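You operate a simulated robot arm through the tools that you are given. There is no shell and no other tool. Be economical: measure what you need, move in short steps, check, and stop when the job is done.

You run a simulated two-armed robot. Do the job below in one go: nothing can be reset, and whatever is moved stays where it is left.

Task
Vent the filter, then pump about 20 litres into the spool with the JOG button.
Fine: run the vent tap till water shows and shut it; zero the flow meter, open the spool valve, and shut it at the end; spill nothing. Where these are worked on the way, their far stop is far enough and under half their travel is too little: spool valve.

Only the result counts: the job must be done as asked and must still hold three seconds after the hand-in. Knocking over, shifting, dropping, spilling or breaking anything else fails it.

Robot
Two 7-joint arms with fingered hands on one trunk, on a base that drives. Base frame: it is fixed to the floor where the robot stands at the start and does not move with it; the origin is under the middle of the robot, x ahead of it, y to its left, z up. Units: mm, rad, N and s.
The left shoulder is at the start at [21, 170, 1473], the right one opposite. With the tool pointing down near the work surface each hand reaches from about 180 to 720 mm from the robot's upright axis, wherever it stands, measured 20 degrees to its own side. Places, roughly: cart valve [800, -600, 1100]; fill pump switch [800, -600, 1400]; filter housing [600, 100, 800]; flow meter [800, -200, 1400]; meter zero button [800, -400, 1400]; pump jog button [800, -800, 1400]; spool valve [800, -800, 1100]; tank valve [800, -400, 1100]; vent tap [800, 0, 1100]. Payload 4 kg a hand.
The TCP of each hand is the grasp point between the finger pads, 26 mm short of the fingertips. In the tool frame z runs along the fingers and y along their closing line. Largest opening 132 mm; the body of the gripper starts 73 mm behind the TCP. The gripper is a hand of 4 fingers: y runs from the thumb to the fingers, the wrist lies at [0, 0, -224] in the tool frame, and closing takes about 1.5 s.
Orientation is told as [roll, pitch, yaw] about the base's x, y, z axes, in that order, counted from this pose: with the fingers straight down and closing along the base's y, the tool's x points along the base's -x, its y along +y and its z along -z.

Tools
- The arms move only by the tool move_arm. It takes "left_series", "right_series" or both (then of equal length, played together; a hand with none holds still); each is a list of rows, each a list of 7 numbers: the closure in counts, from 0 (fully open) to 255 (shut), then the shift along the tool's x, y, z in mm, then the turn, a rotation vector about the tool's x, y, z in rad. In form: [[gripper, dx, dy, dz, rx, ry, rz], ...]. A call has 1 to 20 rows; each row shifts and turns the commanded pose from where the row before left it, along the tool's axes as they then stand. A row lasts 0.2 s, in which the tool goes at most 50 mm and 0.15 rad; a call with a longer step from one row to the next is refused whole, and so is a gripper value outside its range. Where a pose cannot be reached the arm comes as near as it can. A force on the tool above 50 N (or 10 N above the force at the start of the call, whichever is more), or a blocked arm, ends the call early, and 0.2 s more pass. Each finger travels about 45 mm/s and halts on what it meets, pressing with about 28 N; the grip force reading is that of the motor and also rises with nothing between the fingers. The clock runs only during rows and for 0.2 s after the last one: add rows that do not move to give the fingers time. The reply holds the time, the measured pose of the TCP, the force on the tool along the base axes, the opening and the grip force, in the units named above and with some noise, with the torque about the TCP (base axes, N m) and any sound that the robot's microphone picked up.
- Cameras (640 x 400 px; columns grow to the right, rows downward): "scene" is now at [92.8, -44.6, 1662.2]; the picture's right is [-0.47, -0.88, 0.00], its down [-0.38, 0.20, -0.90] and it looks along [0.80, -0.42, -0.43] (base axes); focal length 214 px, centre (320, 200). "left" rides on the left gripper at [-68, 2, -97] in its tool frame; the picture's right is [-0.03, -1.00, 0.00], its down [0.82, -0.02, -0.58] and it looks along [0.58, -0.01, 0.82] (tool axes); focal length 270 px, centre (320, 200). "right" rides on the right gripper at [68, 2, -97] in its tool frame; the picture's right is [-0.02, 1.00, 0.00], its down [-0.82, -0.02, -0.58] and it looks along [-0.58, -0.01, 0.82] (tool axes); focal length 270 px, centre (320, 200). There is no depth. A picture from a camera that has moved, and an enlarged one, comes with that camera's place and axes in the base frame and with its lens.
- capture(camera): a new picture of that camera. No time passes.
- lift_body(by): slides the trunk up (or, below 0, down) by that many mm; the arms and the scene camera ride with it, the base frame stays. It gives what a move gives, with no picture.
- steer(legs): drives the robot by 1 to 6 legs, each [ahead, turn to the left] in mm and rad, along the robot's own axes; the way and the turn of a leg run together, so that a leg with both is an arc; at most 1500 mm and 3.142 rad a leg. The arms and the cameras ride along, it lands a little off, and it stops where it bumps. It gives what a move gives.
- grasp_type(shape, hand): the hand has 4 fingers and takes this shape, open, in about a second: jaw (thumb against the fingers, like two jaws); tri (thumb and two fingers); tip (a fingertip pinch); poke (one finger out to press); point (the index stretched); flat (the hand flat); cup (the hand cupped); fist (a fist). The gripper value then closes the fingers along that shape, each until it touches; the sizes above hold for jaw. It gives what a move gives, with no picture.
- aim_head(pan, tilt): turns the head with the scene camera to pan (to the left, within 1.501 rad either way) and tilt (down, from -0.506 to 1.204), counted from straight ahead of the robot. It gives what a move gives.
- close_up(camera, box): a new picture of the part [left, top, right, bottom] of that camera's present view, enlarged. No time passes.
- job_done(): hands the job in; it is judged then, once.

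Go step by step. Nothing tells you exact positions but the pictures and the camera data: compare them with the known pose of the tool, close in by small moves and look again before you grip or let go. The budget is 120 turns and 100 pictures, counting those below and the enlarged ones. Unless the task says otherwise, let go and move clear before handing in, and close with one line.

The tools are called after "Emit:" as name(argument=value, ...) on one line, values as JSON. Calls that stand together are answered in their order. move_arm: Moves the arms, as the interface text tells. Its arguments: {"type":"object","properties":{"left_series":{"type":"array"},"right_series":{"type":"array"}},"required":[]} The other tools are called the same way: lift_body (by) slides the trunk up or down; grasp_type (shape, hand) gives the hand a shape; steer (legs) drives the base; aim_head (pan, tilt) turns the head that bears the scene camera; capture (camera) takes a picture; close_up (camera, box) takes an enlarged picture of a part of a camera's view; job_done () hands the job in.

At the start:

```text
time: 0.0
left_position: [398.2, -14.1, 1611.5]
left_tool_rot: [-0.001, -0.002, 0.002]
left_contact_force: [0.7, 0.0, 0.0]
left_torque: [0.0, -0.01, -0.01]
left_grip_width: 132.1
left_grasp_force: 0.0
left_shape: jaw
right_position: [318.3, -347.6, 1560.7]
right_tool_rot: [0.0, 0.002, 0.0]
right_contact_force: [-0.1, -0.8, 0.3]
right_torque: [-0.01, 0.01, 0.0]
right_grip_width: 132.2
right_grasp_force: 0.1
right_shape: jaw
trunk travel left (down, up): [-700.0, 55.0]
robot x, y, heading: [-0.6, -1.8, -0.002]
head pan, tilt: [-0.487, 0.44]
```

scene: 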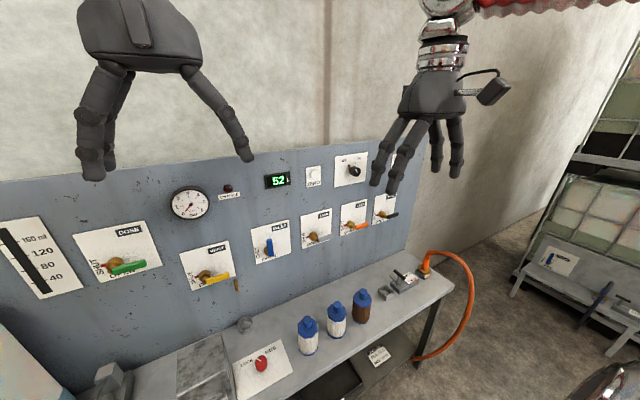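
right: 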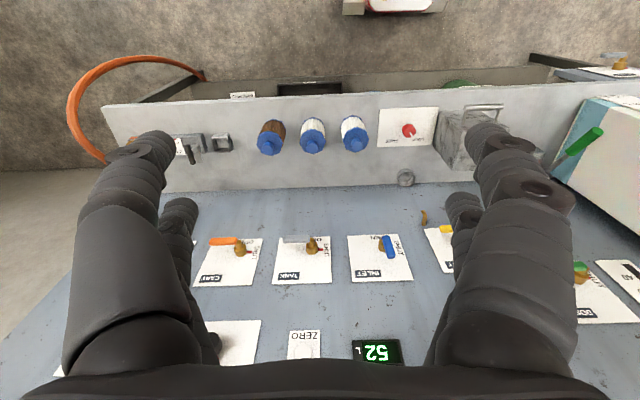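
left: 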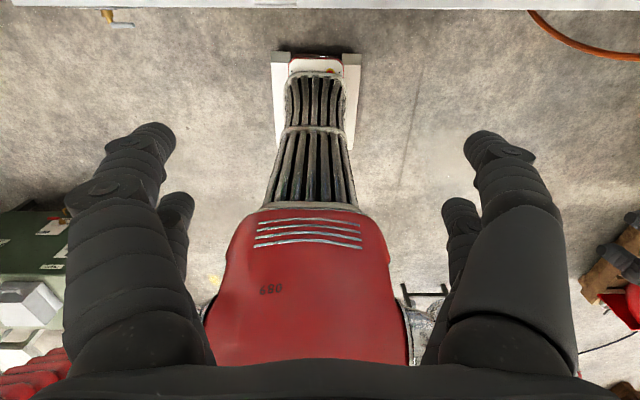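

I see a panel ahead with valves, a meter reading 52 and a bench below it. First I'll look closer at the labels.

Emit:
close_up(camera="scene", box=[160, 140, 420, 300])

Emit:
close_up(camera="scene", box=[0, 180, 260, 340])

Emit:
close_up(camera="scene", box=[220, 240, 480, 400])

```text
2.46 times, centred on (290, 220) of scene
camera zoom: at [92.8, -44.6, 1662.2], right [-0.47, -0.88, 0.0], down [-0.38, 0.2, -0.9], along [0.8, -0.42, -0.43], focal length 528 px, centre (394, 151)
```

zoom: 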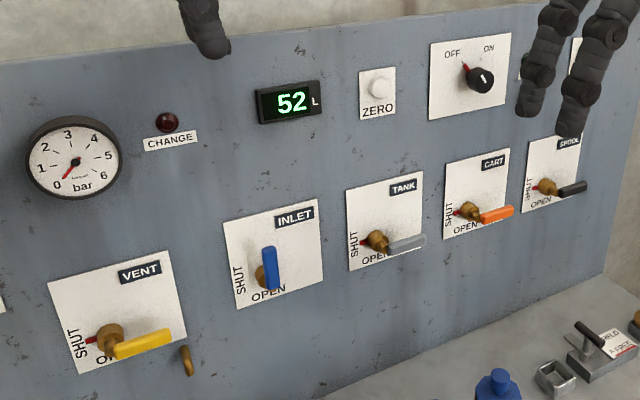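

```text
2.46 times, centred on (130, 260) of scene
camera zoom: at [92.8, -44.6, 1662.2], right [-0.47, -0.88, 0.0], down [-0.38, 0.2, -0.9], along [0.8, -0.42, -0.43], focal length 528 px, centre (788, 52)
```

zoom: 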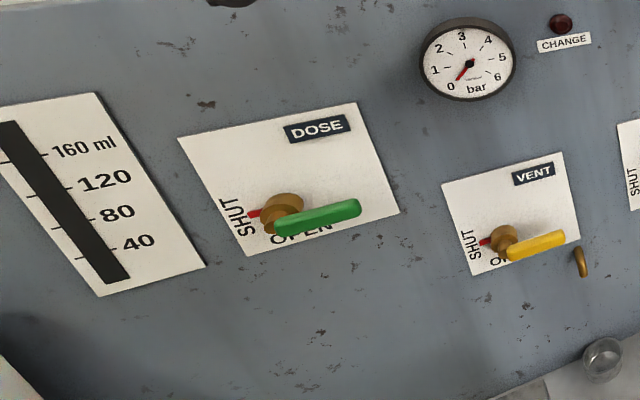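

```text
2.46 times, centred on (350, 320) of scene
camera zoom: at [92.8, -44.6, 1662.2], right [-0.47, -0.88, 0.0], down [-0.38, 0.2, -0.9], along [0.8, -0.42, -0.43], focal length 528 px, centre (246, -95)
```

zoom: 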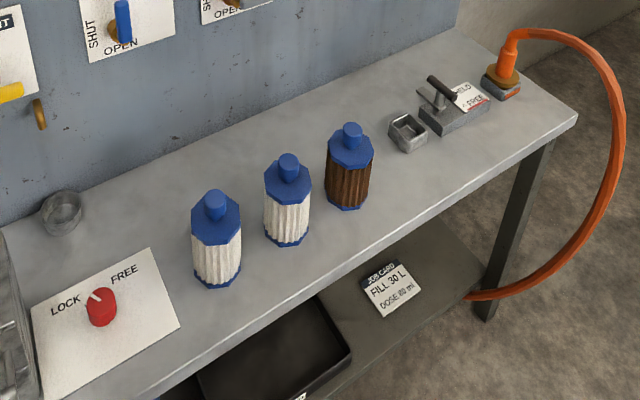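

The shut valves have handles pointing right (pointer left); INLET is open. I'll look right and left for the rest.

Emit:
aim_head(pan=-0.9, tilt=0.4)

Emit:
capture(camera="scene")

Emit:
aim_head(pan=0.1, tilt=0.8)

Emit:
capture(camera="scene")

```text
time: 0.9
left_position: [399.1, -13.5, 1612.5]
left_tool_rot: [-0.001, 0.0, 0.003]
left_contact_force: [0.3, -0.3, -0.7]
left_torque: [0.0, -0.02, 0.02]
left_grip_width: 132.2
left_grasp_force: 0.0
left_shape: jaw
right_position: [320.4, -346.4, 1560.9]
right_tool_rot: [0.0, -0.001, -0.001]
right_contact_force: [-0.7, -0.4, 0.6]
right_torque: [0.01, 0.0, 0.03]
right_grip_width: 131.7
right_grasp_force: 0.1
right_shape: jaw
trunk travel left (down, up): [-700.0, 55.0]
robot x, y, heading: [-0.4, -0.7, 0.004]
head pan, tilt: [-0.901, 0.4]
```

```text
93 pictures are left
camera scene: at [69.1, -74.0, 1666.0], right [-0.78, -0.62, 0.0], down [-0.24, 0.3, -0.92], along [0.57, -0.72, -0.39], focal length 214 px, centre (320, 200)
```

scene: 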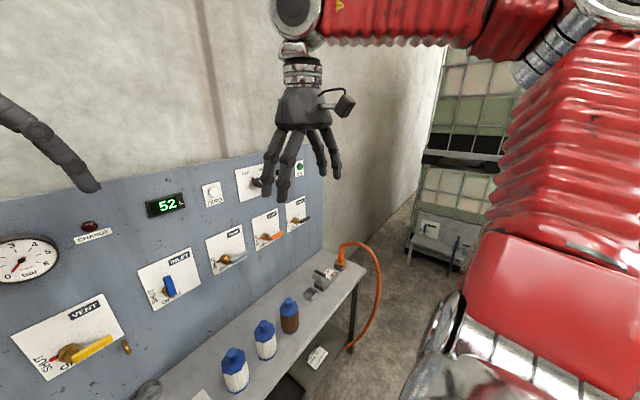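

```text
time: 2.1
left_position: [399.5, -12.9, 1612.3]
left_tool_rot: [-0.003, -0.002, 0.002]
left_contact_force: [0.2, 0.9, -0.2]
left_torque: [0.01, 0.01, 0.0]
left_grip_width: 131.7
left_grasp_force: 0.1
left_shape: jaw
right_position: [318.9, -348.2, 1560.3]
right_tool_rot: [0.001, 0.0, 0.0]
right_contact_force: [0.0, -0.4, 0.5]
right_torque: [0.03, -0.01, -0.01]
right_grip_width: 131.7
right_grasp_force: 0.0
right_shape: jaw
trunk travel left (down, up): [-700.0, 55.0]
robot x, y, heading: [-2.4, 0.2, -0.002]
head pan, tilt: [0.099, 0.799]
```

```text
92 pictures are left
camera scene: at [91.8, 6.4, 1630.9], right [0.1, -1.0, 0.0], down [-0.71, -0.07, -0.7], along [0.69, 0.07, -0.72], focal length 214 px, centre (320, 200)
```

scene: 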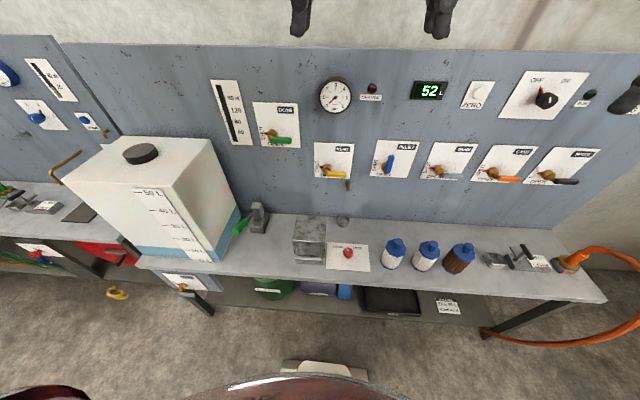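

Emit:
close_up(camera="scene", box=[220, 60, 420, 185])

Emit:
close_up(camera="scene", box=[400, 60, 640, 210])

Emit:
close_up(camera="scene", box=[220, 180, 440, 318])

Emit:
close_up(camera="scene", box=[420, 210, 620, 335])

Emit:
close_up(camera="scene", box=[60, 120, 260, 320])

```text
3.20 times, centred on (320, 122) of scene
camera zoom: at [91.8, 6.4, 1630.9], right [0.1, -1.0, 0.0], down [-0.71, -0.07, -0.7], along [0.69, 0.07, -0.72], focal length 686 px, centre (320, 448)
```

zoom: 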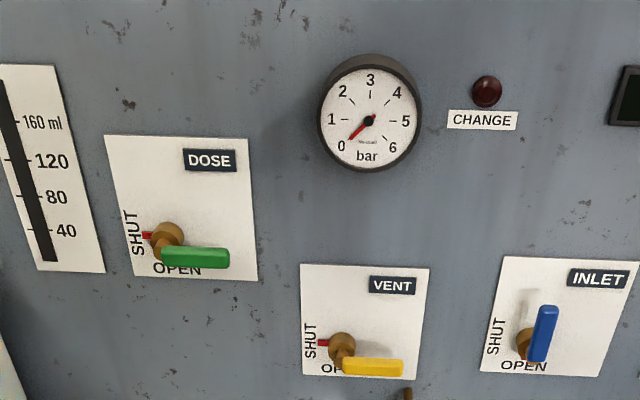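

```text
2.67 times, centred on (520, 135) of scene
camera zoom: at [91.8, 6.4, 1630.9], right [0.1, -1.0, 0.0], down [-0.71, -0.07, -0.7], along [0.69, 0.07, -0.72], focal length 572 px, centre (-213, 373)
```

zoom: 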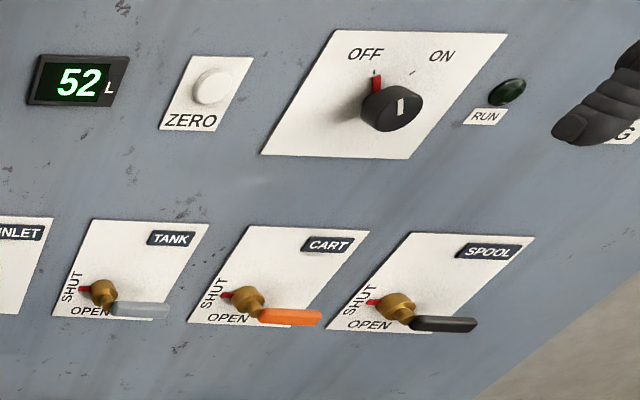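

```text
2.90 times, centred on (330, 249) of scene
camera zoom: at [91.8, 6.4, 1630.9], right [0.1, -1.0, 0.0], down [-0.71, -0.07, -0.7], along [0.69, 0.07, -0.72], focal length 622 px, centre (291, 58)
```

zoom: 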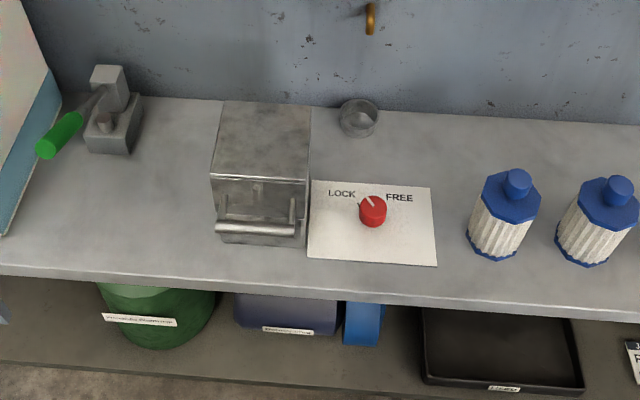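

```text
3.20 times, centred on (520, 272) of scene
camera zoom: at [91.8, 6.4, 1630.9], right [0.1, -1.0, 0.0], down [-0.71, -0.07, -0.7], along [0.69, 0.07, -0.72], focal length 686 px, centre (-320, -32)
```

zoom: 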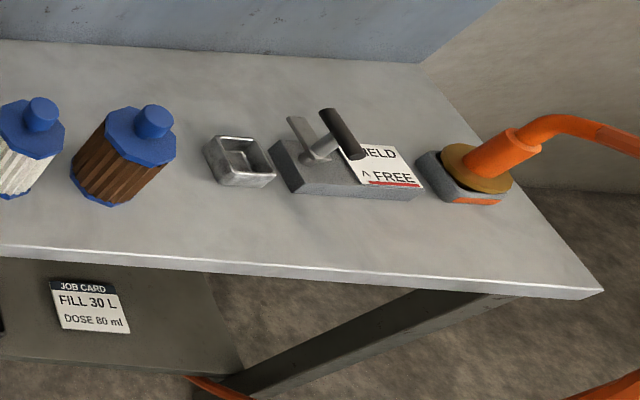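

```text
2.00 times, centred on (160, 220) of scene
camera zoom: at [91.8, 6.4, 1630.9], right [0.1, -1.0, 0.0], down [-0.71, -0.07, -0.7], along [0.69, 0.07, -0.72], focal length 429 px, centre (640, 160)
```

zoom: 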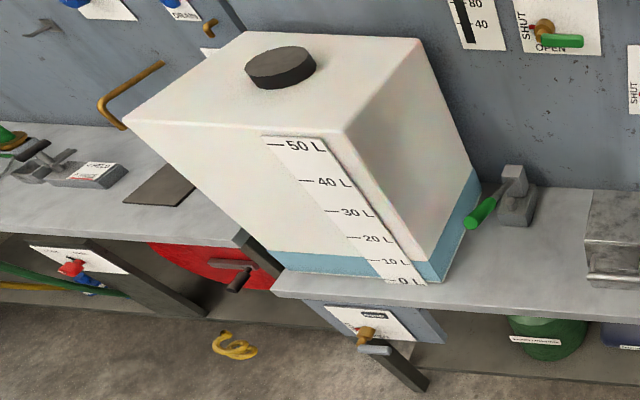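

The bench is at z≈750; vent cup sits under the spout. I'll drive sideways to y≈-430 so both hands can reach the panel, lowering the trunk after.

Emit:
steer(legs=[[0, -1.571], [430, 0], [0, 1.571]])

Emit:
lift_body(by=-230)

Emit:
grasp_type(hand="right", shape="poke")

Emit:
grasp_type(hand="left", shape="poke")

Emit:
aim_head(pan=0.0, tilt=0.3)

Emit:
capture(camera="scene")

```text
time: 5.6
left_position: [89.7, -393.6, 1613.2]
left_tool_rot: [-0.001, -0.003, -1.313]
left_contact_force: [-1.2, 1.6, 0.2]
left_torque: [-0.02, -0.04, 0.01]
left_grip_width: 131.9
left_grasp_force: 0.1
left_shape: jaw
right_position: [-253.7, -398.6, 1561.8]
right_tool_rot: [-0.004, -0.002, -1.317]
right_contact_force: [0.2, 0.3, -0.5]
right_torque: [-0.03, 0.01, 0.0]
right_grip_width: 132.1
right_grasp_force: 0.1
right_shape: jaw
trunk travel left (down, up): [-700.0, 55.0]
robot x, y, heading: [59.5, 13.5, -1.349]
head pan, tilt: [0.099, 0.799]
stopped in leg 1: the robot was blocked; the commanded pose is now the measured one
```

```text
time: 8.0
left_position: [90.9, -394.4, 1384.3]
left_tool_rot: [-0.002, 0.0, -1.314]
left_contact_force: [0.1, 0.1, 0.5]
left_torque: [-0.02, -0.02, 0.0]
left_grip_width: 131.9
left_grasp_force: 0.0
left_shape: jaw
right_position: [-251.7, -399.6, 1330.6]
right_tool_rot: [-0.001, 0.0, -1.316]
right_contact_force: [-0.3, 0.3, 0.1]
right_torque: [0.01, 0.01, 0.01]
right_grip_width: 132.0
right_grasp_force: 0.0
right_shape: jaw
trunk travel left (down, up): [-470.0, 285.0]
robot x, y, heading: [58.1, 14.6, -1.355]
head pan, tilt: [0.099, 0.799]
```

```text
time: 8.9
left_position: [90.6, -394.9, 1381.8]
left_tool_rot: [-0.003, 0.0, -1.314]
left_contact_force: [0.3, -0.5, 0.2]
left_torque: [0.01, 0.01, -0.01]
left_grip_width: 132.0
left_grasp_force: 0.0
left_shape: jaw
right_position: [-253.0, -400.4, 1331.4]
right_tool_rot: [-0.002, -0.001, -1.315]
right_contact_force: [0.6, -0.6, -0.5]
right_torque: [-0.02, -0.04, -0.02]
right_grip_width: 0.0
right_grasp_force: 0.1
right_shape: poke
trunk travel left (down, up): [-470.0, 285.0]
robot x, y, heading: [58.2, 15.3, -1.354]
head pan, tilt: [0.099, 0.799]
```

```text
time: 9.8
left_position: [90.5, -395.2, 1383.7]
left_tool_rot: [-0.001, 0.0, -1.315]
left_contact_force: [-0.3, 1.1, -0.2]
left_torque: [0.0, 0.0, -0.01]
left_grip_width: 0.0
left_grasp_force: 0.0
left_shape: poke
right_position: [-251.9, -399.0, 1331.9]
right_tool_rot: [-0.001, -0.001, -1.318]
right_contact_force: [0.2, 0.0, 0.4]
right_torque: [-0.01, -0.01, 0.01]
right_grip_width: 0.1
right_grasp_force: 0.0
right_shape: poke
trunk travel left (down, up): [-470.0, 285.0]
robot x, y, heading: [56.5, 12.4, -1.355]
head pan, tilt: [0.099, 0.799]
```

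```text
time: 10.7
left_position: [89.8, -394.7, 1383.7]
left_tool_rot: [-0.003, 0.0, -1.314]
left_contact_force: [0.0, -0.5, 0.8]
left_torque: [0.03, -0.01, 0.0]
left_grip_width: 0.0
left_grasp_force: 0.0
left_shape: poke
right_position: [-252.7, -399.2, 1330.2]
right_tool_rot: [-0.001, 0.001, -1.316]
right_contact_force: [0.0, -0.4, -0.4]
right_torque: [0.05, 0.01, 0.02]
right_grip_width: 0.0
right_grasp_force: 0.0
right_shape: poke
trunk travel left (down, up): [-470.0, 285.0]
robot x, y, heading: [58.4, 13.7, -1.351]
head pan, tilt: [0.0, 0.3]
```

```text
86 pictures are left
camera scene: at [83.2, -104.2, 1444.5], right [-0.98, -0.22, 0.0], down [-0.06, 0.29, -0.95], along [0.21, -0.93, -0.3], focal length 214 px, centre (320, 200)
```

scene: 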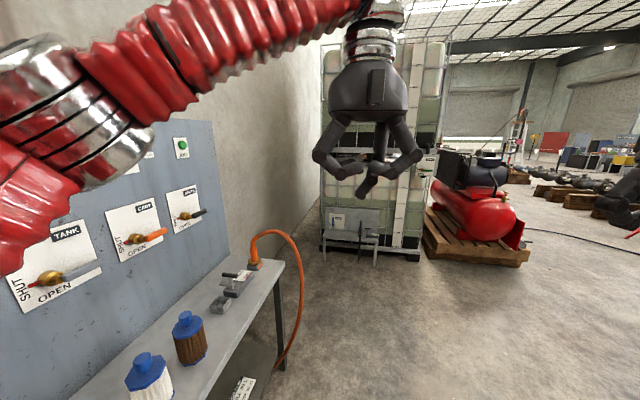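

The turn was blocked short. I'll look around to find what it bumped.

Emit:
aim_head(pan=1.3, tilt=0.6)

Emit:
capture(camera="scene")

Emit:
aim_head(pan=-1.3, tilt=0.9)

Emit:
capture(camera="scene")

Emit:
capture(camera="left")

```text
time: 12.2
left_position: [90.7, -393.4, 1383.1]
left_tool_rot: [-0.002, -0.001, -1.315]
left_contact_force: [0.0, -0.2, 0.8]
left_torque: [0.02, -0.03, 0.03]
left_grip_width: 0.0
left_grasp_force: 0.0
left_shape: poke
right_position: [-252.1, -399.3, 1330.9]
right_tool_rot: [-0.002, 0.001, -1.316]
right_contact_force: [-0.6, 0.2, 0.4]
right_torque: [-0.02, 0.03, 0.02]
right_grip_width: 0.0
right_grasp_force: 0.0
right_shape: poke
trunk travel left (down, up): [-470.0, 285.0]
robot x, y, heading: [56.5, 13.9, -1.353]
head pan, tilt: [1.3, 0.6]
```

```text
85 pictures are left
camera scene: at [151.1, -17.6, 1417.2], right [-0.05, -1.0, 0.0], down [-0.56, 0.03, -0.83], along [0.82, -0.04, -0.56], focal length 214 px, centre (320, 200)
```

scene: 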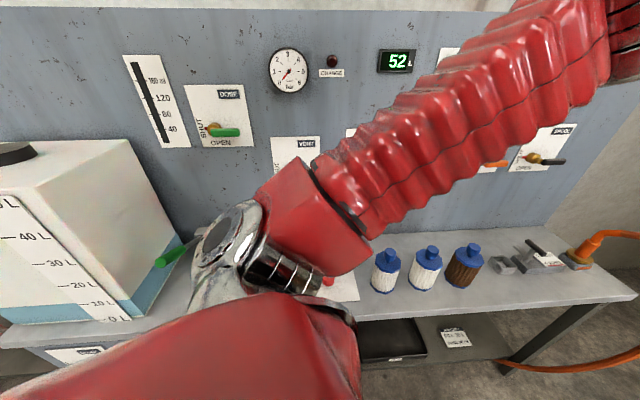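

```text
time: 14.5
left_position: [89.3, -394.7, 1383.1]
left_tool_rot: [-0.001, -0.001, -1.314]
left_contact_force: [0.1, 0.2, -0.1]
left_torque: [-0.02, 0.0, -0.01]
left_grip_width: 0.0
left_grasp_force: 0.1
left_shape: poke
right_position: [-251.9, -401.1, 1330.4]
right_tool_rot: [-0.002, -0.001, -1.318]
right_contact_force: [-0.4, 0.8, -0.4]
right_torque: [0.02, 0.01, 0.01]
right_grip_width: 0.1
right_grasp_force: 0.0
right_shape: poke
trunk travel left (down, up): [-470.0, 285.0]
robot x, y, heading: [58.8, 13.4, -1.353]
head pan, tilt: [-1.3, 0.901]
```

```text
84 pictures are left
camera scene: at [-3.7, -48.5, 1392.4], right [-0.47, 0.88, 0.0], down [0.69, 0.37, -0.62], along [-0.55, -0.29, -0.78], focal length 214 px, centre (320, 200)
```

scene: 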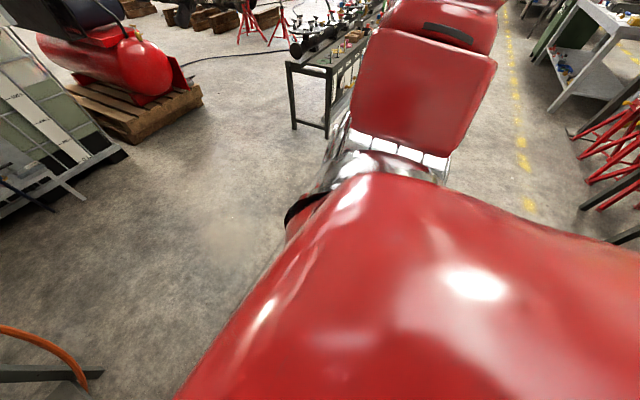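

```text
83 pictures are left
camera left: at [110.2, -460.0, 1481.4], right [-0.96, -0.28, 0.0], down [-0.23, 0.78, 0.58], along [-0.16, 0.55, -0.82], focal length 270 px, centre (320, 200)
```

left: 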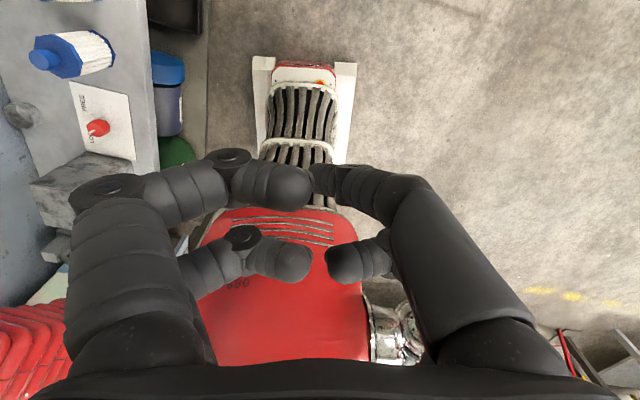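

Cause unclear, but the way ahead (−y) is free. I'll drive ahead a little, then finish in steps.

Emit:
steer(legs=[[150, 0]])

Emit:
aim_head(pan=-1.5, tilt=0.5)

Emit:
capture(camera="scene")

```text
time: 15.9
left_position: [124.9, -546.1, 1382.9]
left_tool_rot: [-0.001, 0.002, -1.314]
left_contact_force: [0.0, 0.8, -0.5]
left_torque: [0.05, 0.01, -0.01]
left_grip_width: 0.2
left_grasp_force: 0.1
left_shape: poke
right_position: [-219.8, -549.1, 1329.4]
right_tool_rot: [-0.001, 0.001, -1.316]
right_contact_force: [-0.2, -0.8, 0.1]
right_torque: [0.02, 0.01, 0.0]
right_grip_width: 0.0
right_grasp_force: 0.2
right_shape: poke
trunk travel left (down, up): [-470.0, 285.0]
robot x, y, heading: [90.5, -133.7, -1.354]
head pan, tilt: [-1.3, 0.901]
```

```text
time: 16.8
left_position: [123.4, -542.4, 1384.4]
left_tool_rot: [-0.001, 0.0, -1.315]
left_contact_force: [0.2, -0.3, 0.1]
left_torque: [0.01, -0.03, 0.04]
left_grip_width: 0.0
left_grasp_force: 0.1
left_shape: poke
right_position: [-219.0, -547.7, 1331.4]
right_tool_rot: [-0.004, 0.0, -1.318]
right_contact_force: [-1.0, -0.4, -0.6]
right_torque: [0.01, 0.01, 0.01]
right_grip_width: 0.2
right_grasp_force: 0.0
right_shape: poke
trunk travel left (down, up): [-470.0, 285.0]
robot x, y, heading: [92.1, -135.4, -1.354]
head pan, tilt: [-1.499, 0.499]
```

```text
82 pictures are left
camera scene: at [8.6, -187.1, 1426.2], right [-0.29, 0.96, 0.0], down [0.46, 0.14, -0.88], along [-0.84, -0.25, -0.48], focal length 214 px, centre (320, 200)
```

scene: 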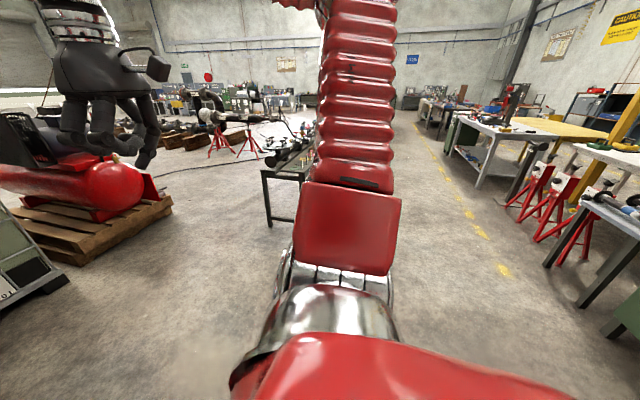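

Behind the robot is clear. I'll turn back, retreat, and shift right by reversing at an angle.

Emit:
steer(legs=[[0, 1.35], [-150, 0], [0, 0.75], [-430, 0], [0, -0.75]])

Emit:
aim_head(pan=0.0, tilt=0.3)

Emit:
capture(camera="scene")

```text
time: 20.1
left_position: [496.0, -229.3, 1383.2]
left_tool_rot: [-0.004, 0.001, -0.059]
left_contact_force: [0.9, 1.1, 0.0]
left_torque: [-0.12, 0.03, -0.03]
left_grip_width: 0.0
left_grasp_force: 0.1
left_shape: poke
right_position: [394.8, -557.5, 1333.3]
right_tool_rot: [-0.001, 0.004, -0.056]
right_contact_force: [0.8, 0.8, -1.4]
right_torque: [-0.06, 0.05, 0.01]
right_grip_width: 0.0
right_grasp_force: 0.1
right_shape: poke
trunk travel left (down, up): [-470.0, 285.0]
robot x, y, heading: [88.6, -196.7, -0.063]
head pan, tilt: [-1.499, 0.499]
stopped in leg 1: the robot was blocked; the commanded pose is now the measured one
```

```text
time: 21.7
left_position: [494.3, -234.0, 1384.5]
left_tool_rot: [0.001, 0.0, -0.063]
left_contact_force: [0.3, -0.4, -0.3]
left_torque: [0.0, 0.01, 0.0]
left_grip_width: 0.0
left_grasp_force: 0.1
left_shape: poke
right_position: [392.1, -561.3, 1332.9]
right_tool_rot: [-0.001, 0.002, -0.062]
right_contact_force: [-0.8, 0.3, 0.9]
right_torque: [0.01, 0.0, 0.03]
right_grip_width: 0.2
right_grasp_force: 0.1
right_shape: poke
trunk travel left (down, up): [-470.0, 285.0]
robot x, y, heading: [90.2, -199.3, -0.058]
head pan, tilt: [0.0, 0.3]
```

```text
81 pictures are left
camera scene: at [207.8, -204.3, 1444.6], right [-0.06, -1.0, 0.0], down [-0.3, 0.02, -0.96], along [0.95, -0.06, -0.3], focal length 214 px, centre (320, 200)
```

scene: 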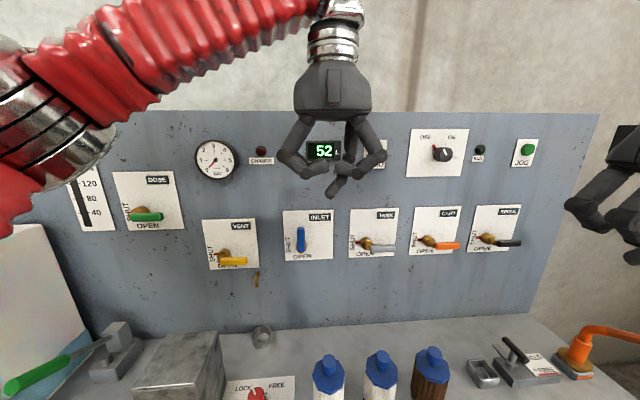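

Blocked again almost straight. Backing straight off is open; doing that first.

Emit:
steer(legs=[[-200, 0]])

Emit:
steer(legs=[[-50, 0.5], [-320, 0], [0, -0.44]])

Emit:
capture(camera="scene")

```text
time: 23.3
left_position: [291.0, -224.0, 1384.2]
left_tool_rot: [0.0, 0.0, -0.063]
left_contact_force: [-0.3, 0.2, 0.5]
left_torque: [0.01, -0.03, -0.01]
left_grip_width: 0.0
left_grasp_force: 0.1
left_shape: poke
right_position: [189.6, -548.6, 1331.7]
right_tool_rot: [-0.001, 0.0, -0.061]
right_contact_force: [0.5, 0.2, -0.6]
right_torque: [0.01, -0.01, 0.04]
right_grip_width: 0.0
right_grasp_force: 0.2
right_shape: poke
trunk travel left (down, up): [-470.0, 285.0]
robot x, y, heading: [-110.6, -182.7, -0.064]
head pan, tilt: [0.0, 0.3]
```

```text
time: 28.2
left_position: [-44.7, -345.7, 1385.0]
left_tool_rot: [0.0, 0.0, -0.004]
left_contact_force: [-0.3, 0.2, 0.2]
left_torque: [0.01, 0.01, -0.03]
left_grip_width: 0.1
left_grasp_force: 0.1
left_shape: poke
right_position: [-127.7, -678.4, 1331.6]
right_tool_rot: [0.0, 0.002, -0.004]
right_contact_force: [0.2, -0.9, 0.1]
right_torque: [0.03, -0.03, 0.01]
right_grip_width: 0.0
right_grasp_force: 0.1
right_shape: poke
trunk travel left (down, up): [-470.0, 285.0]
robot x, y, heading: [-452.6, -317.3, -0.004]
head pan, tilt: [0.0, 0.3]
```

```text
80 pictures are left
camera scene: at [-332.0, -320.8, 1444.6], right [-0.01, -1.0, 0.0], down [-0.3, 0.0, -0.96], along [0.96, 0.0, -0.3], focal length 214 px, centre (320, 200)
```

scene: 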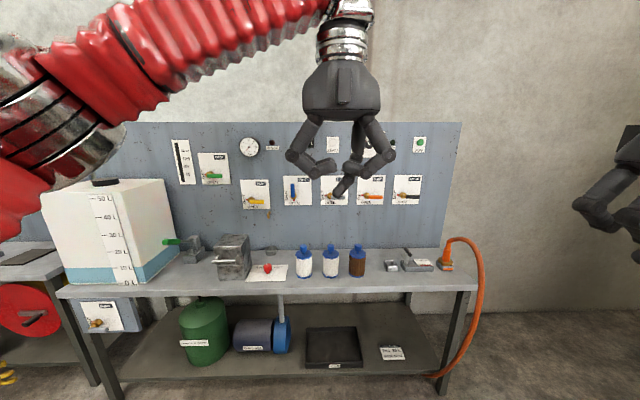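

All intact. Now driving forward at a slight right angle to about (-20, -420).

Emit:
steer(legs=[[0, -0.22], [440, 0], [0, 0.22]])

Emit:
capture(camera="scene")

Emit:
capture(camera="right")

```text
time: 32.4
left_position: [382.1, -445.4, 1385.7]
left_tool_rot: [0.0, -0.003, -0.01]
left_contact_force: [0.4, -0.3, -0.6]
left_torque: [-0.05, -0.03, -0.01]
left_grip_width: 0.0
left_grasp_force: 0.1
left_shape: poke
right_position: [299.9, -776.5, 1332.3]
right_tool_rot: [0.0, 0.002, -0.007]
right_contact_force: [0.3, -0.5, -0.3]
right_torque: [0.0, 0.0, -0.01]
right_grip_width: 0.0
right_grasp_force: 0.1
right_shape: poke
trunk travel left (down, up): [-470.0, 285.0]
robot x, y, heading: [-23.7, -432.4, -0.004]
head pan, tilt: [0.0, 0.3]
```

```text
79 pictures are left
camera scene: at [95.3, -432.2, 1444.7], right [-0.01, -1.0, 0.0], down [-0.3, 0.0, -0.96], along [0.96, -0.01, -0.3], focal length 214 px, centre (320, 200)
```

scene: 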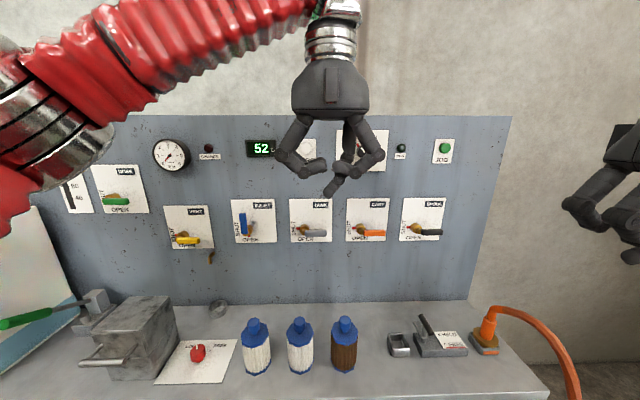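

```text
78 pictures are left
camera right: at [231.5, -772.7, 1429.8], right [0.03, 1.0, 0.0], down [0.82, -0.03, 0.58], along [0.58, -0.02, -0.82], focal length 270 px, centre (320, 200)
```

right: 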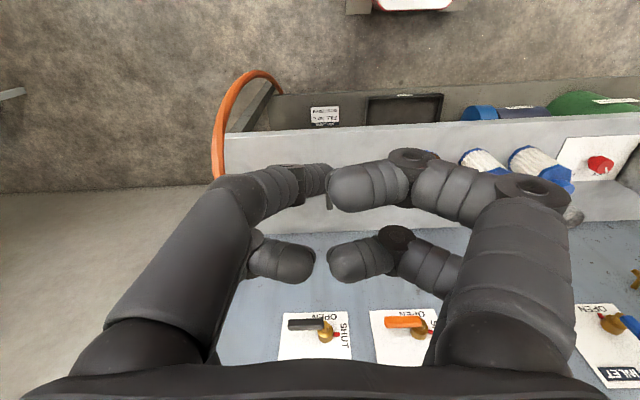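

In position. Hand shape looks odd; I'll compare "point" on the left hand with "poke" on the right.

Emit:
grasp_type(hand="left", shape="point")

Emit:
close_up(camera="scene", box=[240, 80, 640, 280])

Emit:
capture(camera="left")

```text
time: 33.3
left_position: [382.4, -446.3, 1385.0]
left_tool_rot: [-0.001, -0.001, -0.01]
left_contact_force: [0.3, 0.5, -0.1]
left_torque: [0.02, 0.03, 0.01]
left_grip_width: 0.0
left_grasp_force: 0.0
left_shape: point
right_position: [301.2, -776.9, 1333.9]
right_tool_rot: [-0.001, 0.002, -0.008]
right_contact_force: [1.2, -0.1, -1.1]
right_torque: [0.01, 0.03, 0.01]
right_grip_width: 0.0
right_grasp_force: 0.1
right_shape: poke
trunk travel left (down, up): [-470.0, 285.0]
robot x, y, heading: [-21.0, -430.0, -0.004]
head pan, tilt: [0.0, 0.3]
```

```text
1.60 times, centred on (440, 180) of scene
camera zoom: at [96.1, -433.0, 1444.7], right [-0.01, -1.0, 0.0], down [-0.3, 0.0, -0.96], along [0.96, -0.01, -0.3], focal length 343 px, centre (128, 232)
```

zoom: 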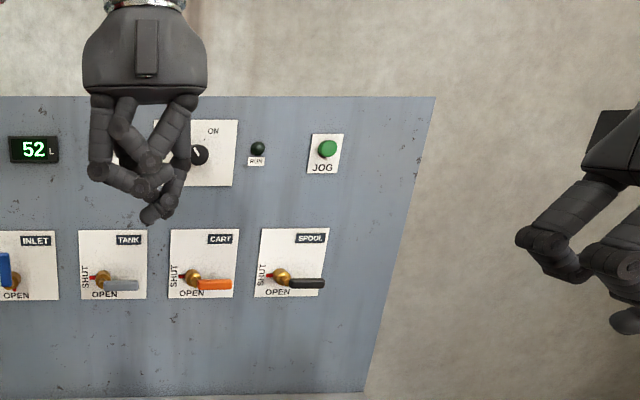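

```text
76 pictures are left
camera left: at [452.1, -444.2, 1483.5], right [0.02, -1.0, 0.0], down [-0.82, -0.01, 0.58], along [-0.58, -0.01, -0.82], focal length 270 px, centre (320, 200)
```

left: 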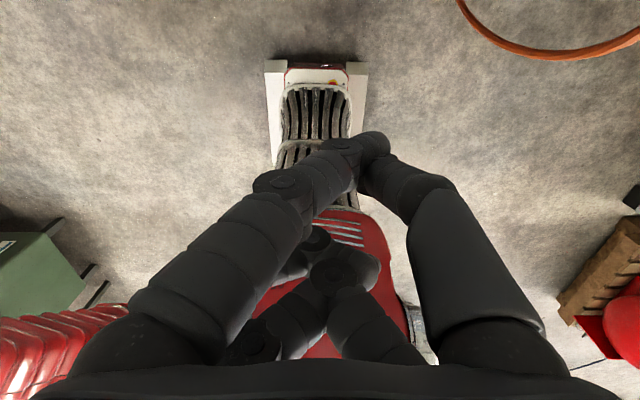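

Estimated: SPOOL hub ≈[790,-781,1122] with lever at x≈755, JOG ≈[800,-835,1398]. Now I pitch both hands to point forward.

Emit:
move_arm(right_series=[[0, -28, 0, 0, 0, -0.15, 0], [0, -27.7, 0, 4.2, 0, -0.15, 0], [0, -26.7, 0, 8.3, 0, -0.15, 0], [0, -25.2, 0, 12.2, 0, -0.15, 0], [0, -23.1, 0, 15.8, 0, -0.15, 0], [0, -20.5, 0, 19.1, 0, -0.15, 0], [0, -17.4, 0, 21.9, 0, -0.15, 0], [0, -13.9, 0, 24.3, 0, -0.15, 0], [0, -10.1, 0, 26.1, 0, -0.15, 0], [0, -6.1, 0, 27.3, 0, -0.15, 0], [0, -2, 0, 27.9, 0, -0.07, 0], [0, 0, 0, 0, 0, 0, 0]], left_series=[[0, -20, 0, 0, 0, -0.15, 0], [0, -19.8, 0, 3, 0, -0.15, 0], [0, -19.1, 0, 5.9, 0, -0.15, 0], [0, -18, 0, 8.7, 0, -0.15, 0], [0, -16.5, 0, 11.3, 0, -0.15, 0], [0, -14.6, 0, 13.6, 0, -0.15, 0], [0, -12.4, 0, 15.6, 0, -0.15, 0], [0, -9.9, 0, 17.4, 0, -0.15, 0], [0, -7.2, 0, 18.6, 0, -0.15, 0], [0, -4.4, 0, 19.5, 0, -0.15, 0], [0, -1.4, 0, 19.9, 0, -0.07, 0], [0, 0, 0, 0, 0, 0, 0]])

Emit:
capture(camera="scene")

Emit:
capture(camera="right")

Emit:
capture(camera="left")

```text
time: 35.9
left_position: [605.8, -448.5, 1385.0]
left_tool_rot: [0.738, -1.568, -0.75]
left_contact_force: [0.0, -0.4, 0.2]
left_torque: [-0.01, -0.03, 0.02]
left_grip_width: 0.2
left_grasp_force: 0.1
left_shape: point
right_position: [610.4, -781.3, 1332.5]
right_tool_rot: [0.435, -1.568, -0.441]
right_contact_force: [0.3, 0.3, 0.1]
right_torque: [0.02, -0.05, 0.02]
right_grip_width: 0.1
right_grasp_force: 0.0
right_shape: poke
trunk travel left (down, up): [-470.0, 285.0]
robot x, y, heading: [-23.1, -429.2, -0.004]
head pan, tilt: [0.0, 0.3]
```

```text
75 pictures are left
camera scene: at [98.5, -434.3, 1444.3], right [-0.01, -1.0, 0.0], down [-0.3, 0.0, -0.95], along [0.95, -0.01, -0.3], focal length 214 px, centre (320, 200)
```

scene: 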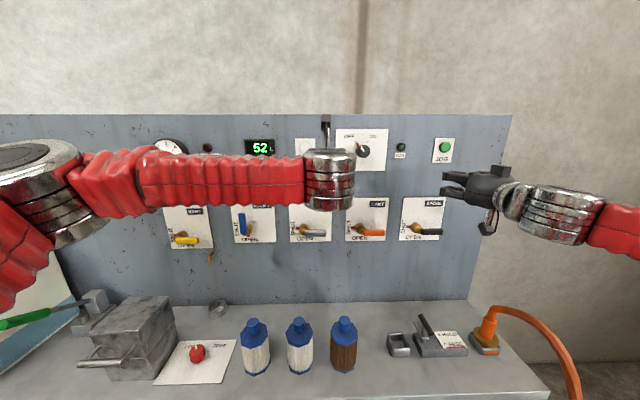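

```text
74 pictures are left
camera right: at [513.9, -777.7, 1263.6], right [0.01, 1.0, 0.03], down [-0.58, -0.02, 0.82], along [0.82, -0.02, 0.58], focal length 270 px, centre (320, 200)
```

right: 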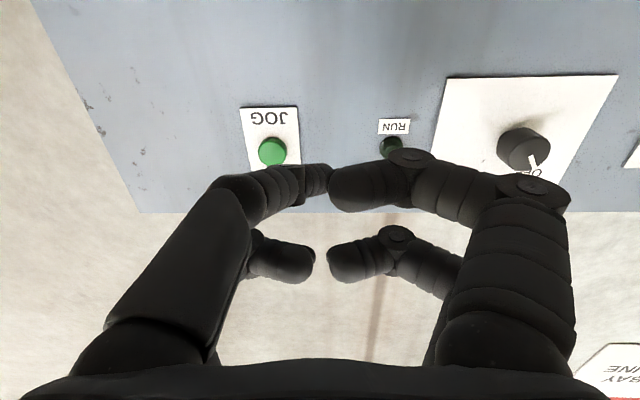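

```text
73 pictures are left
camera left: at [509.8, -446.0, 1454.0], right [-0.01, -1.0, 0.02], down [-0.58, -0.01, -0.81], along [0.81, -0.02, -0.58], focal length 270 px, centre (320, 200)
```

left: 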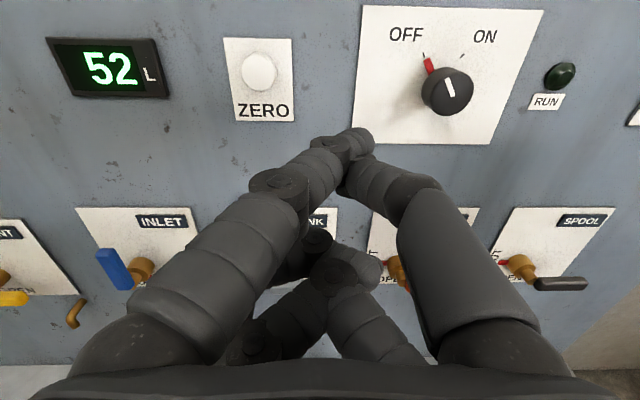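

Hands now point at the panel. Checking what closing does to the poke/point shapes.

Emit:
move_arm(right_series=[[255, 0, 0, 0, 0, 0, 0], [255, 0, 0, 0, 0, 0, 0], [255, 0, 0, 0, 0, 0, 0], [255, 0, 0, 0, 0, 0, 0], [255, 0, 0, 0, 0, 0, 0], [255, 0, 0, 0, 0, 0, 0], [255, 0, 0, 0, 0, 0, 0], [255, 0, 0, 0, 0, 0, 0]], left_series=[[255, 0, 0, 0, 0, 0, 0], [255, 0, 0, 0, 0, 0, 0], [255, 0, 0, 0, 0, 0, 0], [255, 0, 0, 0, 0, 0, 0], [255, 0, 0, 0, 0, 0, 0], [255, 0, 0, 0, 0, 0, 0], [255, 0, 0, 0, 0, 0, 0], [255, 0, 0, 0, 0, 0, 0]])

Emit:
capture(camera="right")

Emit:
capture(camera="left")

```text
time: 37.7
left_position: [604.4, -447.1, 1384.5]
left_tool_rot: [0.015, -1.568, -0.029]
left_contact_force: [0.3, 0.3, -0.3]
left_torque: [-0.03, -0.03, -0.02]
left_grip_width: 0.0
left_grasp_force: 0.1
left_shape: point
right_position: [608.5, -777.4, 1333.2]
right_tool_rot: [-0.149, -1.569, 0.143]
right_contact_force: [-0.3, -0.6, 0.5]
right_torque: [0.03, -0.03, -0.02]
right_grip_width: 0.0
right_grasp_force: 0.0
right_shape: poke
trunk travel left (down, up): [-470.0, 285.0]
robot x, y, heading: [-22.4, -433.4, -0.006]
head pan, tilt: [0.0, 0.3]
```

```text
72 pictures are left
camera right: at [512.1, -775.3, 1264.5], right [0.01, 1.0, 0.02], down [-0.57, -0.02, 0.82], along [0.82, -0.02, 0.57], focal length 270 px, centre (320, 200)
```

right: 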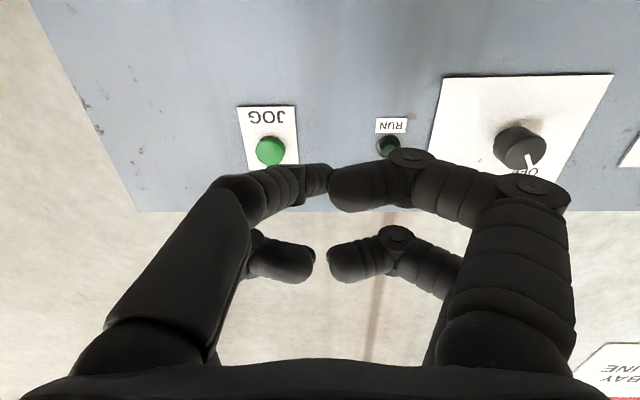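

```text
71 pictures are left
camera left: at [507.9, -443.5, 1455.2], right [-0.01, -1.0, 0.03], down [-0.58, -0.02, -0.82], along [0.82, -0.02, -0.58], focal length 270 px, centre (320, 200)
```

left: 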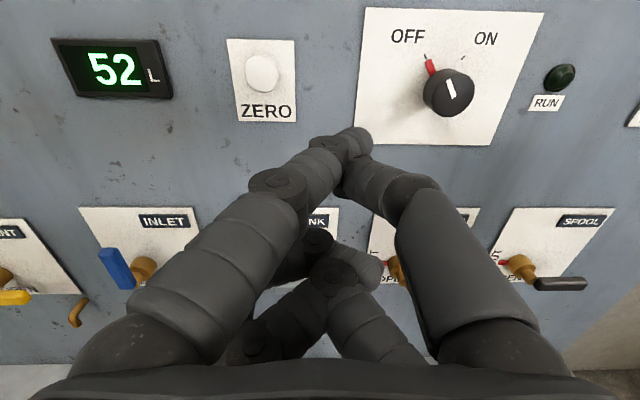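

Shapes are fixed by type. I'll take a precise look at the VENT lever, spout and cup from the current view.

Emit:
close_up(camera="scene", box=[150, 190, 310, 290])

Emit:
aim_head(pan=0.4, tilt=0.5)

Emit:
close_up(camera="scene", box=[220, 100, 460, 250])

```text
4.00 times, centred on (230, 240) of scene
camera zoom: at [96.7, -432.1, 1444.6], right [-0.01, -1.0, 0.0], down [-0.3, 0.0, -0.95], along [0.95, -0.01, -0.3], focal length 858 px, centre (680, 40)
```

zoom: 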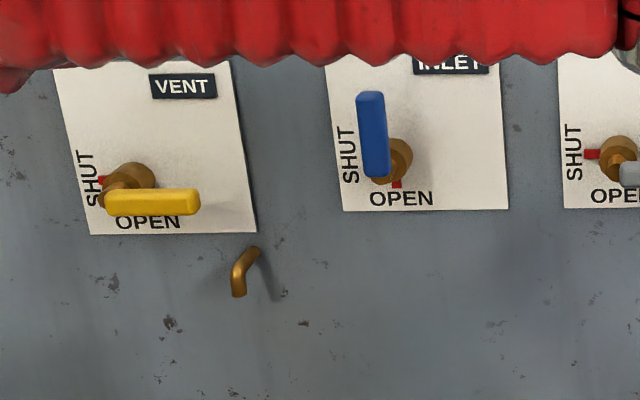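

```text
time: 38.6
left_position: [603.6, -446.1, 1384.6]
left_tool_rot: [0.032, -1.568, -0.041]
left_contact_force: [0.5, -0.4, 0.5]
left_torque: [-0.03, 0.0, -0.02]
left_grip_width: 0.0
left_grasp_force: 0.1
left_shape: point
right_position: [607.7, -779.2, 1333.5]
right_tool_rot: [-0.141, -1.567, 0.133]
right_contact_force: [0.0, 0.1, -1.0]
right_torque: [0.03, 0.0, -0.02]
right_grip_width: 0.0
right_grasp_force: 0.3
right_shape: poke
trunk travel left (down, up): [-470.0, 285.0]
robot x, y, heading: [-23.7, -429.3, -0.005]
head pan, tilt: [0.4, 0.499]
```

```text
2.67 times, centred on (340, 175) of scene
camera zoom: at [87.3, -396.7, 1426.3], right [0.38, -0.92, 0.0], down [-0.44, -0.18, -0.88], along [0.81, 0.34, -0.48], focal length 572 px, centre (267, 267)
```

zoom: 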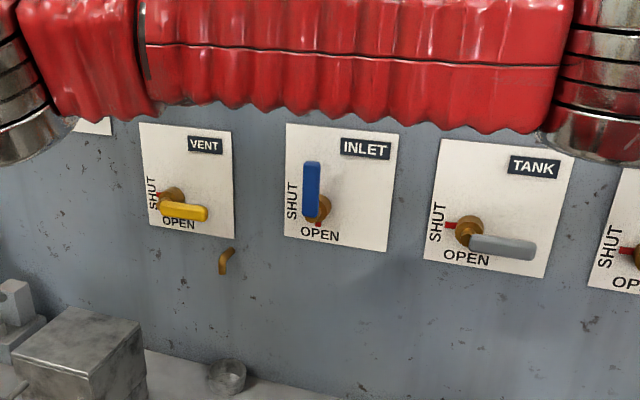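

VENT lever: axis ≈ y 42, z 1097, spanning to y −33 at x≈752; cup is under the spout. Setting right hand to point and bringing the left hand to below the vent lever, short of it.

Emit:
grasp_type(hand="right", shape="point")

Emit:
move_arm(left_series=[[255, 27.9, 38.1, 3, 0, 0, 0], [255, 27.9, 38.1, 3, 0, 0, 0], [255, 27.9, 38.1, 3, 0, 0, 0], [255, 27.9, 38.1, 3, 0, 0, 0], [255, 27.9, 38.1, 3, 0, 0, 0], [255, 27.9, 38.1, 3, 0, 0, 0], [255, 27.9, 38.1, 3, 0, 0, 0], [255, 27.9, 38.1, 3, 0, 0, 0], [255, 27.9, 38.1, 3, 0, 0, 0], [255, 27.9, 38.1, 3, 0, 0, 0], [255, 27.9, 38.1, 3, 0, 0, 0], [255, 27.9, 38.1, 3, 0, 0, 0], [255, 0, 0, 0, 0, 0, 0]])

Emit:
capture(camera="left")

Emit:
capture(camera="scene")

```text
time: 39.5
left_position: [604.2, -446.7, 1384.7]
left_tool_rot: [0.037, -1.57, -0.046]
left_contact_force: [-0.7, 0.5, -0.7]
left_torque: [-0.01, 0.06, -0.02]
left_grip_width: 0.0
left_grasp_force: 0.0
left_shape: point
right_position: [609.2, -778.9, 1332.9]
right_tool_rot: [-0.138, -1.569, 0.131]
right_contact_force: [0.4, -0.8, 0.4]
right_torque: [-0.02, 0.03, 0.01]
right_grip_width: 0.0
right_grasp_force: 0.1
right_shape: point
trunk travel left (down, up): [-470.0, 285.0]
robot x, y, heading: [-22.5, -428.2, -0.005]
head pan, tilt: [0.4, 0.499]
```

```text
time: 42.3
left_position: [608.4, -247.2, 1293.9]
left_tool_rot: [0.026, -1.542, -0.011]
left_contact_force: [0.4, 0.3, 0.3]
left_torque: [-0.01, 0.03, 0.02]
left_grip_width: 0.0
left_grasp_force: 0.0
left_shape: point
left hand out of reach, approached as far as the arm can: row 5, 6, 7, 8, 9, 10, 11, 12
right_position: [609.8, -778.4, 1333.3]
right_tool_rot: [-0.071, -1.568, 0.065]
right_contact_force: [0.0, -0.6, -0.5]
right_torque: [-0.03, 0.0, -0.01]
right_grip_width: 0.0
right_grasp_force: 0.1
right_shape: point
trunk travel left (down, up): [-470.0, 285.0]
robot x, y, heading: [-20.8, -432.5, -0.009]
head pan, tilt: [0.4, 0.499]
```

```text
68 pictures are left
camera left: at [514.4, -246.2, 1366.3], right [0.02, -1.0, 0.02], down [-0.6, -0.03, -0.8], along [0.8, 0.0, -0.6], focal length 270 px, centre (320, 200)
```

left: 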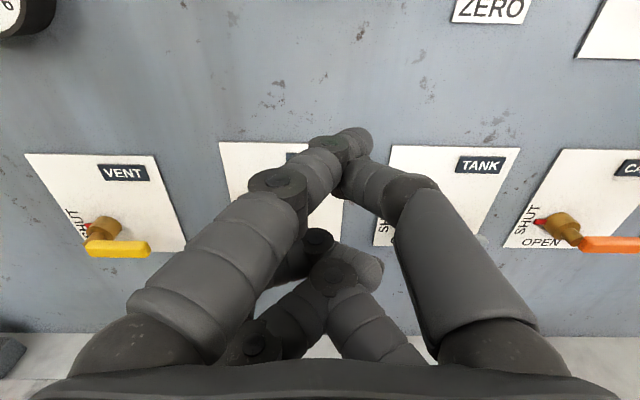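

```text
67 pictures are left
camera scene: at [87.3, -396.9, 1426.2], right [0.38, -0.92, 0.0], down [-0.44, -0.18, -0.88], along [0.81, 0.34, -0.48], focal length 214 px, centre (320, 200)
```

scene: 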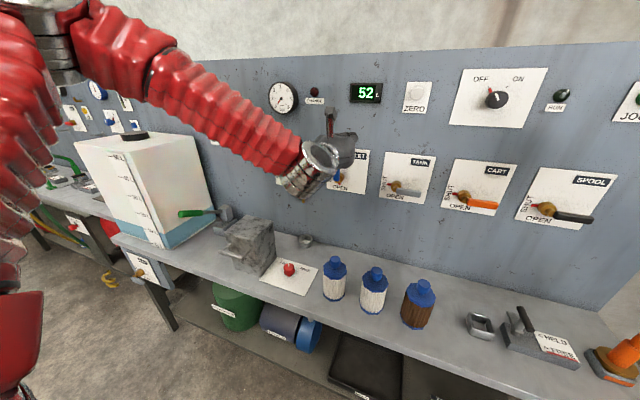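

The left arm stalled short. A null row will tell whether the command still lies far away.

Emit:
move_arm(left_series=[[255, 0, 0, 0, 0, 0, 0], [255, 0, 0, 0, 0, 0, 0], [255, 0, 0, 0, 0, 0, 0]])

```text
time: 43.1
left_position: [608.2, -246.0, 1294.0]
left_tool_rot: [0.012, -1.542, 0.003]
left_contact_force: [0.0, 0.8, -0.4]
left_torque: [0.0, 0.0, 0.0]
left_grip_width: 0.1
left_grasp_force: 0.1
left_shape: point
right_position: [609.6, -779.0, 1333.2]
right_tool_rot: [-0.133, -1.567, 0.127]
right_contact_force: [-0.2, -0.8, -0.1]
right_torque: [0.01, 0.0, -0.04]
right_grip_width: 0.0
right_grasp_force: 0.0
right_shape: point
trunk travel left (down, up): [-470.0, 285.0]
robot x, y, heading: [-24.5, -435.8, -0.005]
head pan, tilt: [0.4, 0.499]
```

Testing which direction is limited: a sideways-only shift.

Emit:
move_arm(left_series=[[255, 0, 40, 0, 0, 0, 0], [255, 0, 40, 0, 0, 0, 0], [255, 0, 0, 0, 0, 0, 0]])

Emit:
move_arm(left_series=[[255, 40, 0, 0, 0, 0, 0], [255, 40, 0, 0, 0, 0, 0], [255, 0, 0, 0, 0, 0, 0]])

```text
time: 43.9
left_position: [601.6, -202.1, 1337.1]
left_tool_rot: [0.021, -1.554, -0.022]
left_contact_force: [-0.4, 0.8, 0.2]
left_torque: [-0.01, 0.0, 0.03]
left_grip_width: 0.0
left_grasp_force: 0.1
left_shape: point
left hand out of reach, approached as far as the arm can: row 1, 2
right_position: [610.2, -778.8, 1333.6]
right_tool_rot: [-0.139, -1.567, 0.132]
right_contact_force: [0.1, -1.1, -0.1]
right_torque: [-0.01, -0.01, -0.01]
right_grip_width: 0.0
right_grasp_force: 0.0
right_shape: point
trunk travel left (down, up): [-470.0, 285.0]
robot x, y, heading: [-27.5, -430.1, -0.01]
head pan, tilt: [0.4, 0.499]
```

```text
time: 44.7
left_position: [594.6, -207.5, 1326.0]
left_tool_rot: [0.017, -1.546, -0.01]
left_contact_force: [0.7, 0.1, 0.3]
left_torque: [0.01, 0.01, -0.02]
left_grip_width: 0.2
left_grasp_force: 0.0
left_shape: point
left hand out of reach, approached as far as the arm can: row 1, 2
right_position: [608.7, -779.4, 1333.1]
right_tool_rot: [-0.091, -1.567, 0.084]
right_contact_force: [-0.1, -0.4, 0.0]
right_torque: [0.02, 0.01, 0.05]
right_grip_width: 0.2
right_grasp_force: 0.2
right_shape: point
trunk travel left (down, up): [-470.0, 285.0]
robot x, y, heading: [-23.5, -427.4, -0.008]
head pan, tilt: [0.4, 0.499]
```

The wrist is probably too near the shoulder; I'll go forward first, then left and down.

Emit:
move_arm(left_series=[[255, 0, 0, 40, 0, 0, 0], [255, 0, 10, 40, 0, 0, 0], [255, 0, 40, 0, 0, 0, 0], [255, 0, 40, 0, 0, 0, 0], [255, 0, 40, 0, 0, 0, 0], [255, 0, 40, 0, 0, 0, 0], [255, 0, 40, 0, 0, 0, 0], [255, 0, 0, 0, 0, 0, 0]])

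Emit:
move_arm(left_series=[[255, 40, 0, 0, 0, 0, 0], [255, 40, 0, 0, 0, 0, 0], [255, 40, 0, 0, 0, 0, 0], [255, 0, 0, 0, 0, 0, 0]])

```text
time: 46.5
left_position: [604.1, -1.8, 1340.3]
left_tool_rot: [0.974, -1.569, -0.983]
left_contact_force: [-0.1, -0.1, -0.5]
left_torque: [-0.01, 0.03, 0.01]
left_grip_width: 0.4
left_grasp_force: 0.1
left_shape: point
left hand out of reach, approached as far as the arm can: row 1, 2
right_position: [609.3, -780.1, 1332.2]
right_tool_rot: [0.08, -1.566, -0.088]
right_contact_force: [0.1, -0.6, -0.4]
right_torque: [0.0, -0.01, 0.0]
right_grip_width: 0.1
right_grasp_force: 0.0
right_shape: point
trunk travel left (down, up): [-470.0, 285.0]
robot x, y, heading: [-17.9, -431.5, 0.0]
head pan, tilt: [0.4, 0.499]
```

```text
time: 47.5
left_position: [604.3, -1.5, 1221.2]
left_tool_rot: [1.656, -1.569, -1.667]
left_contact_force: [-0.9, -1.4, 0.1]
left_torque: [0.03, -0.04, 0.0]
left_grip_width: 0.1
left_grasp_force: 0.1
left_shape: point
right_position: [607.8, -779.2, 1333.8]
right_tool_rot: [-0.14, -1.567, 0.135]
right_contact_force: [-0.5, -1.1, 0.4]
right_torque: [-0.03, -0.02, 0.0]
right_grip_width: 0.1
right_grasp_force: 0.1
right_shape: point
trunk travel left (down, up): [-470.0, 285.0]
robot x, y, heading: [-21.7, -432.0, -0.007]
head pan, tilt: [0.4, 0.499]
```

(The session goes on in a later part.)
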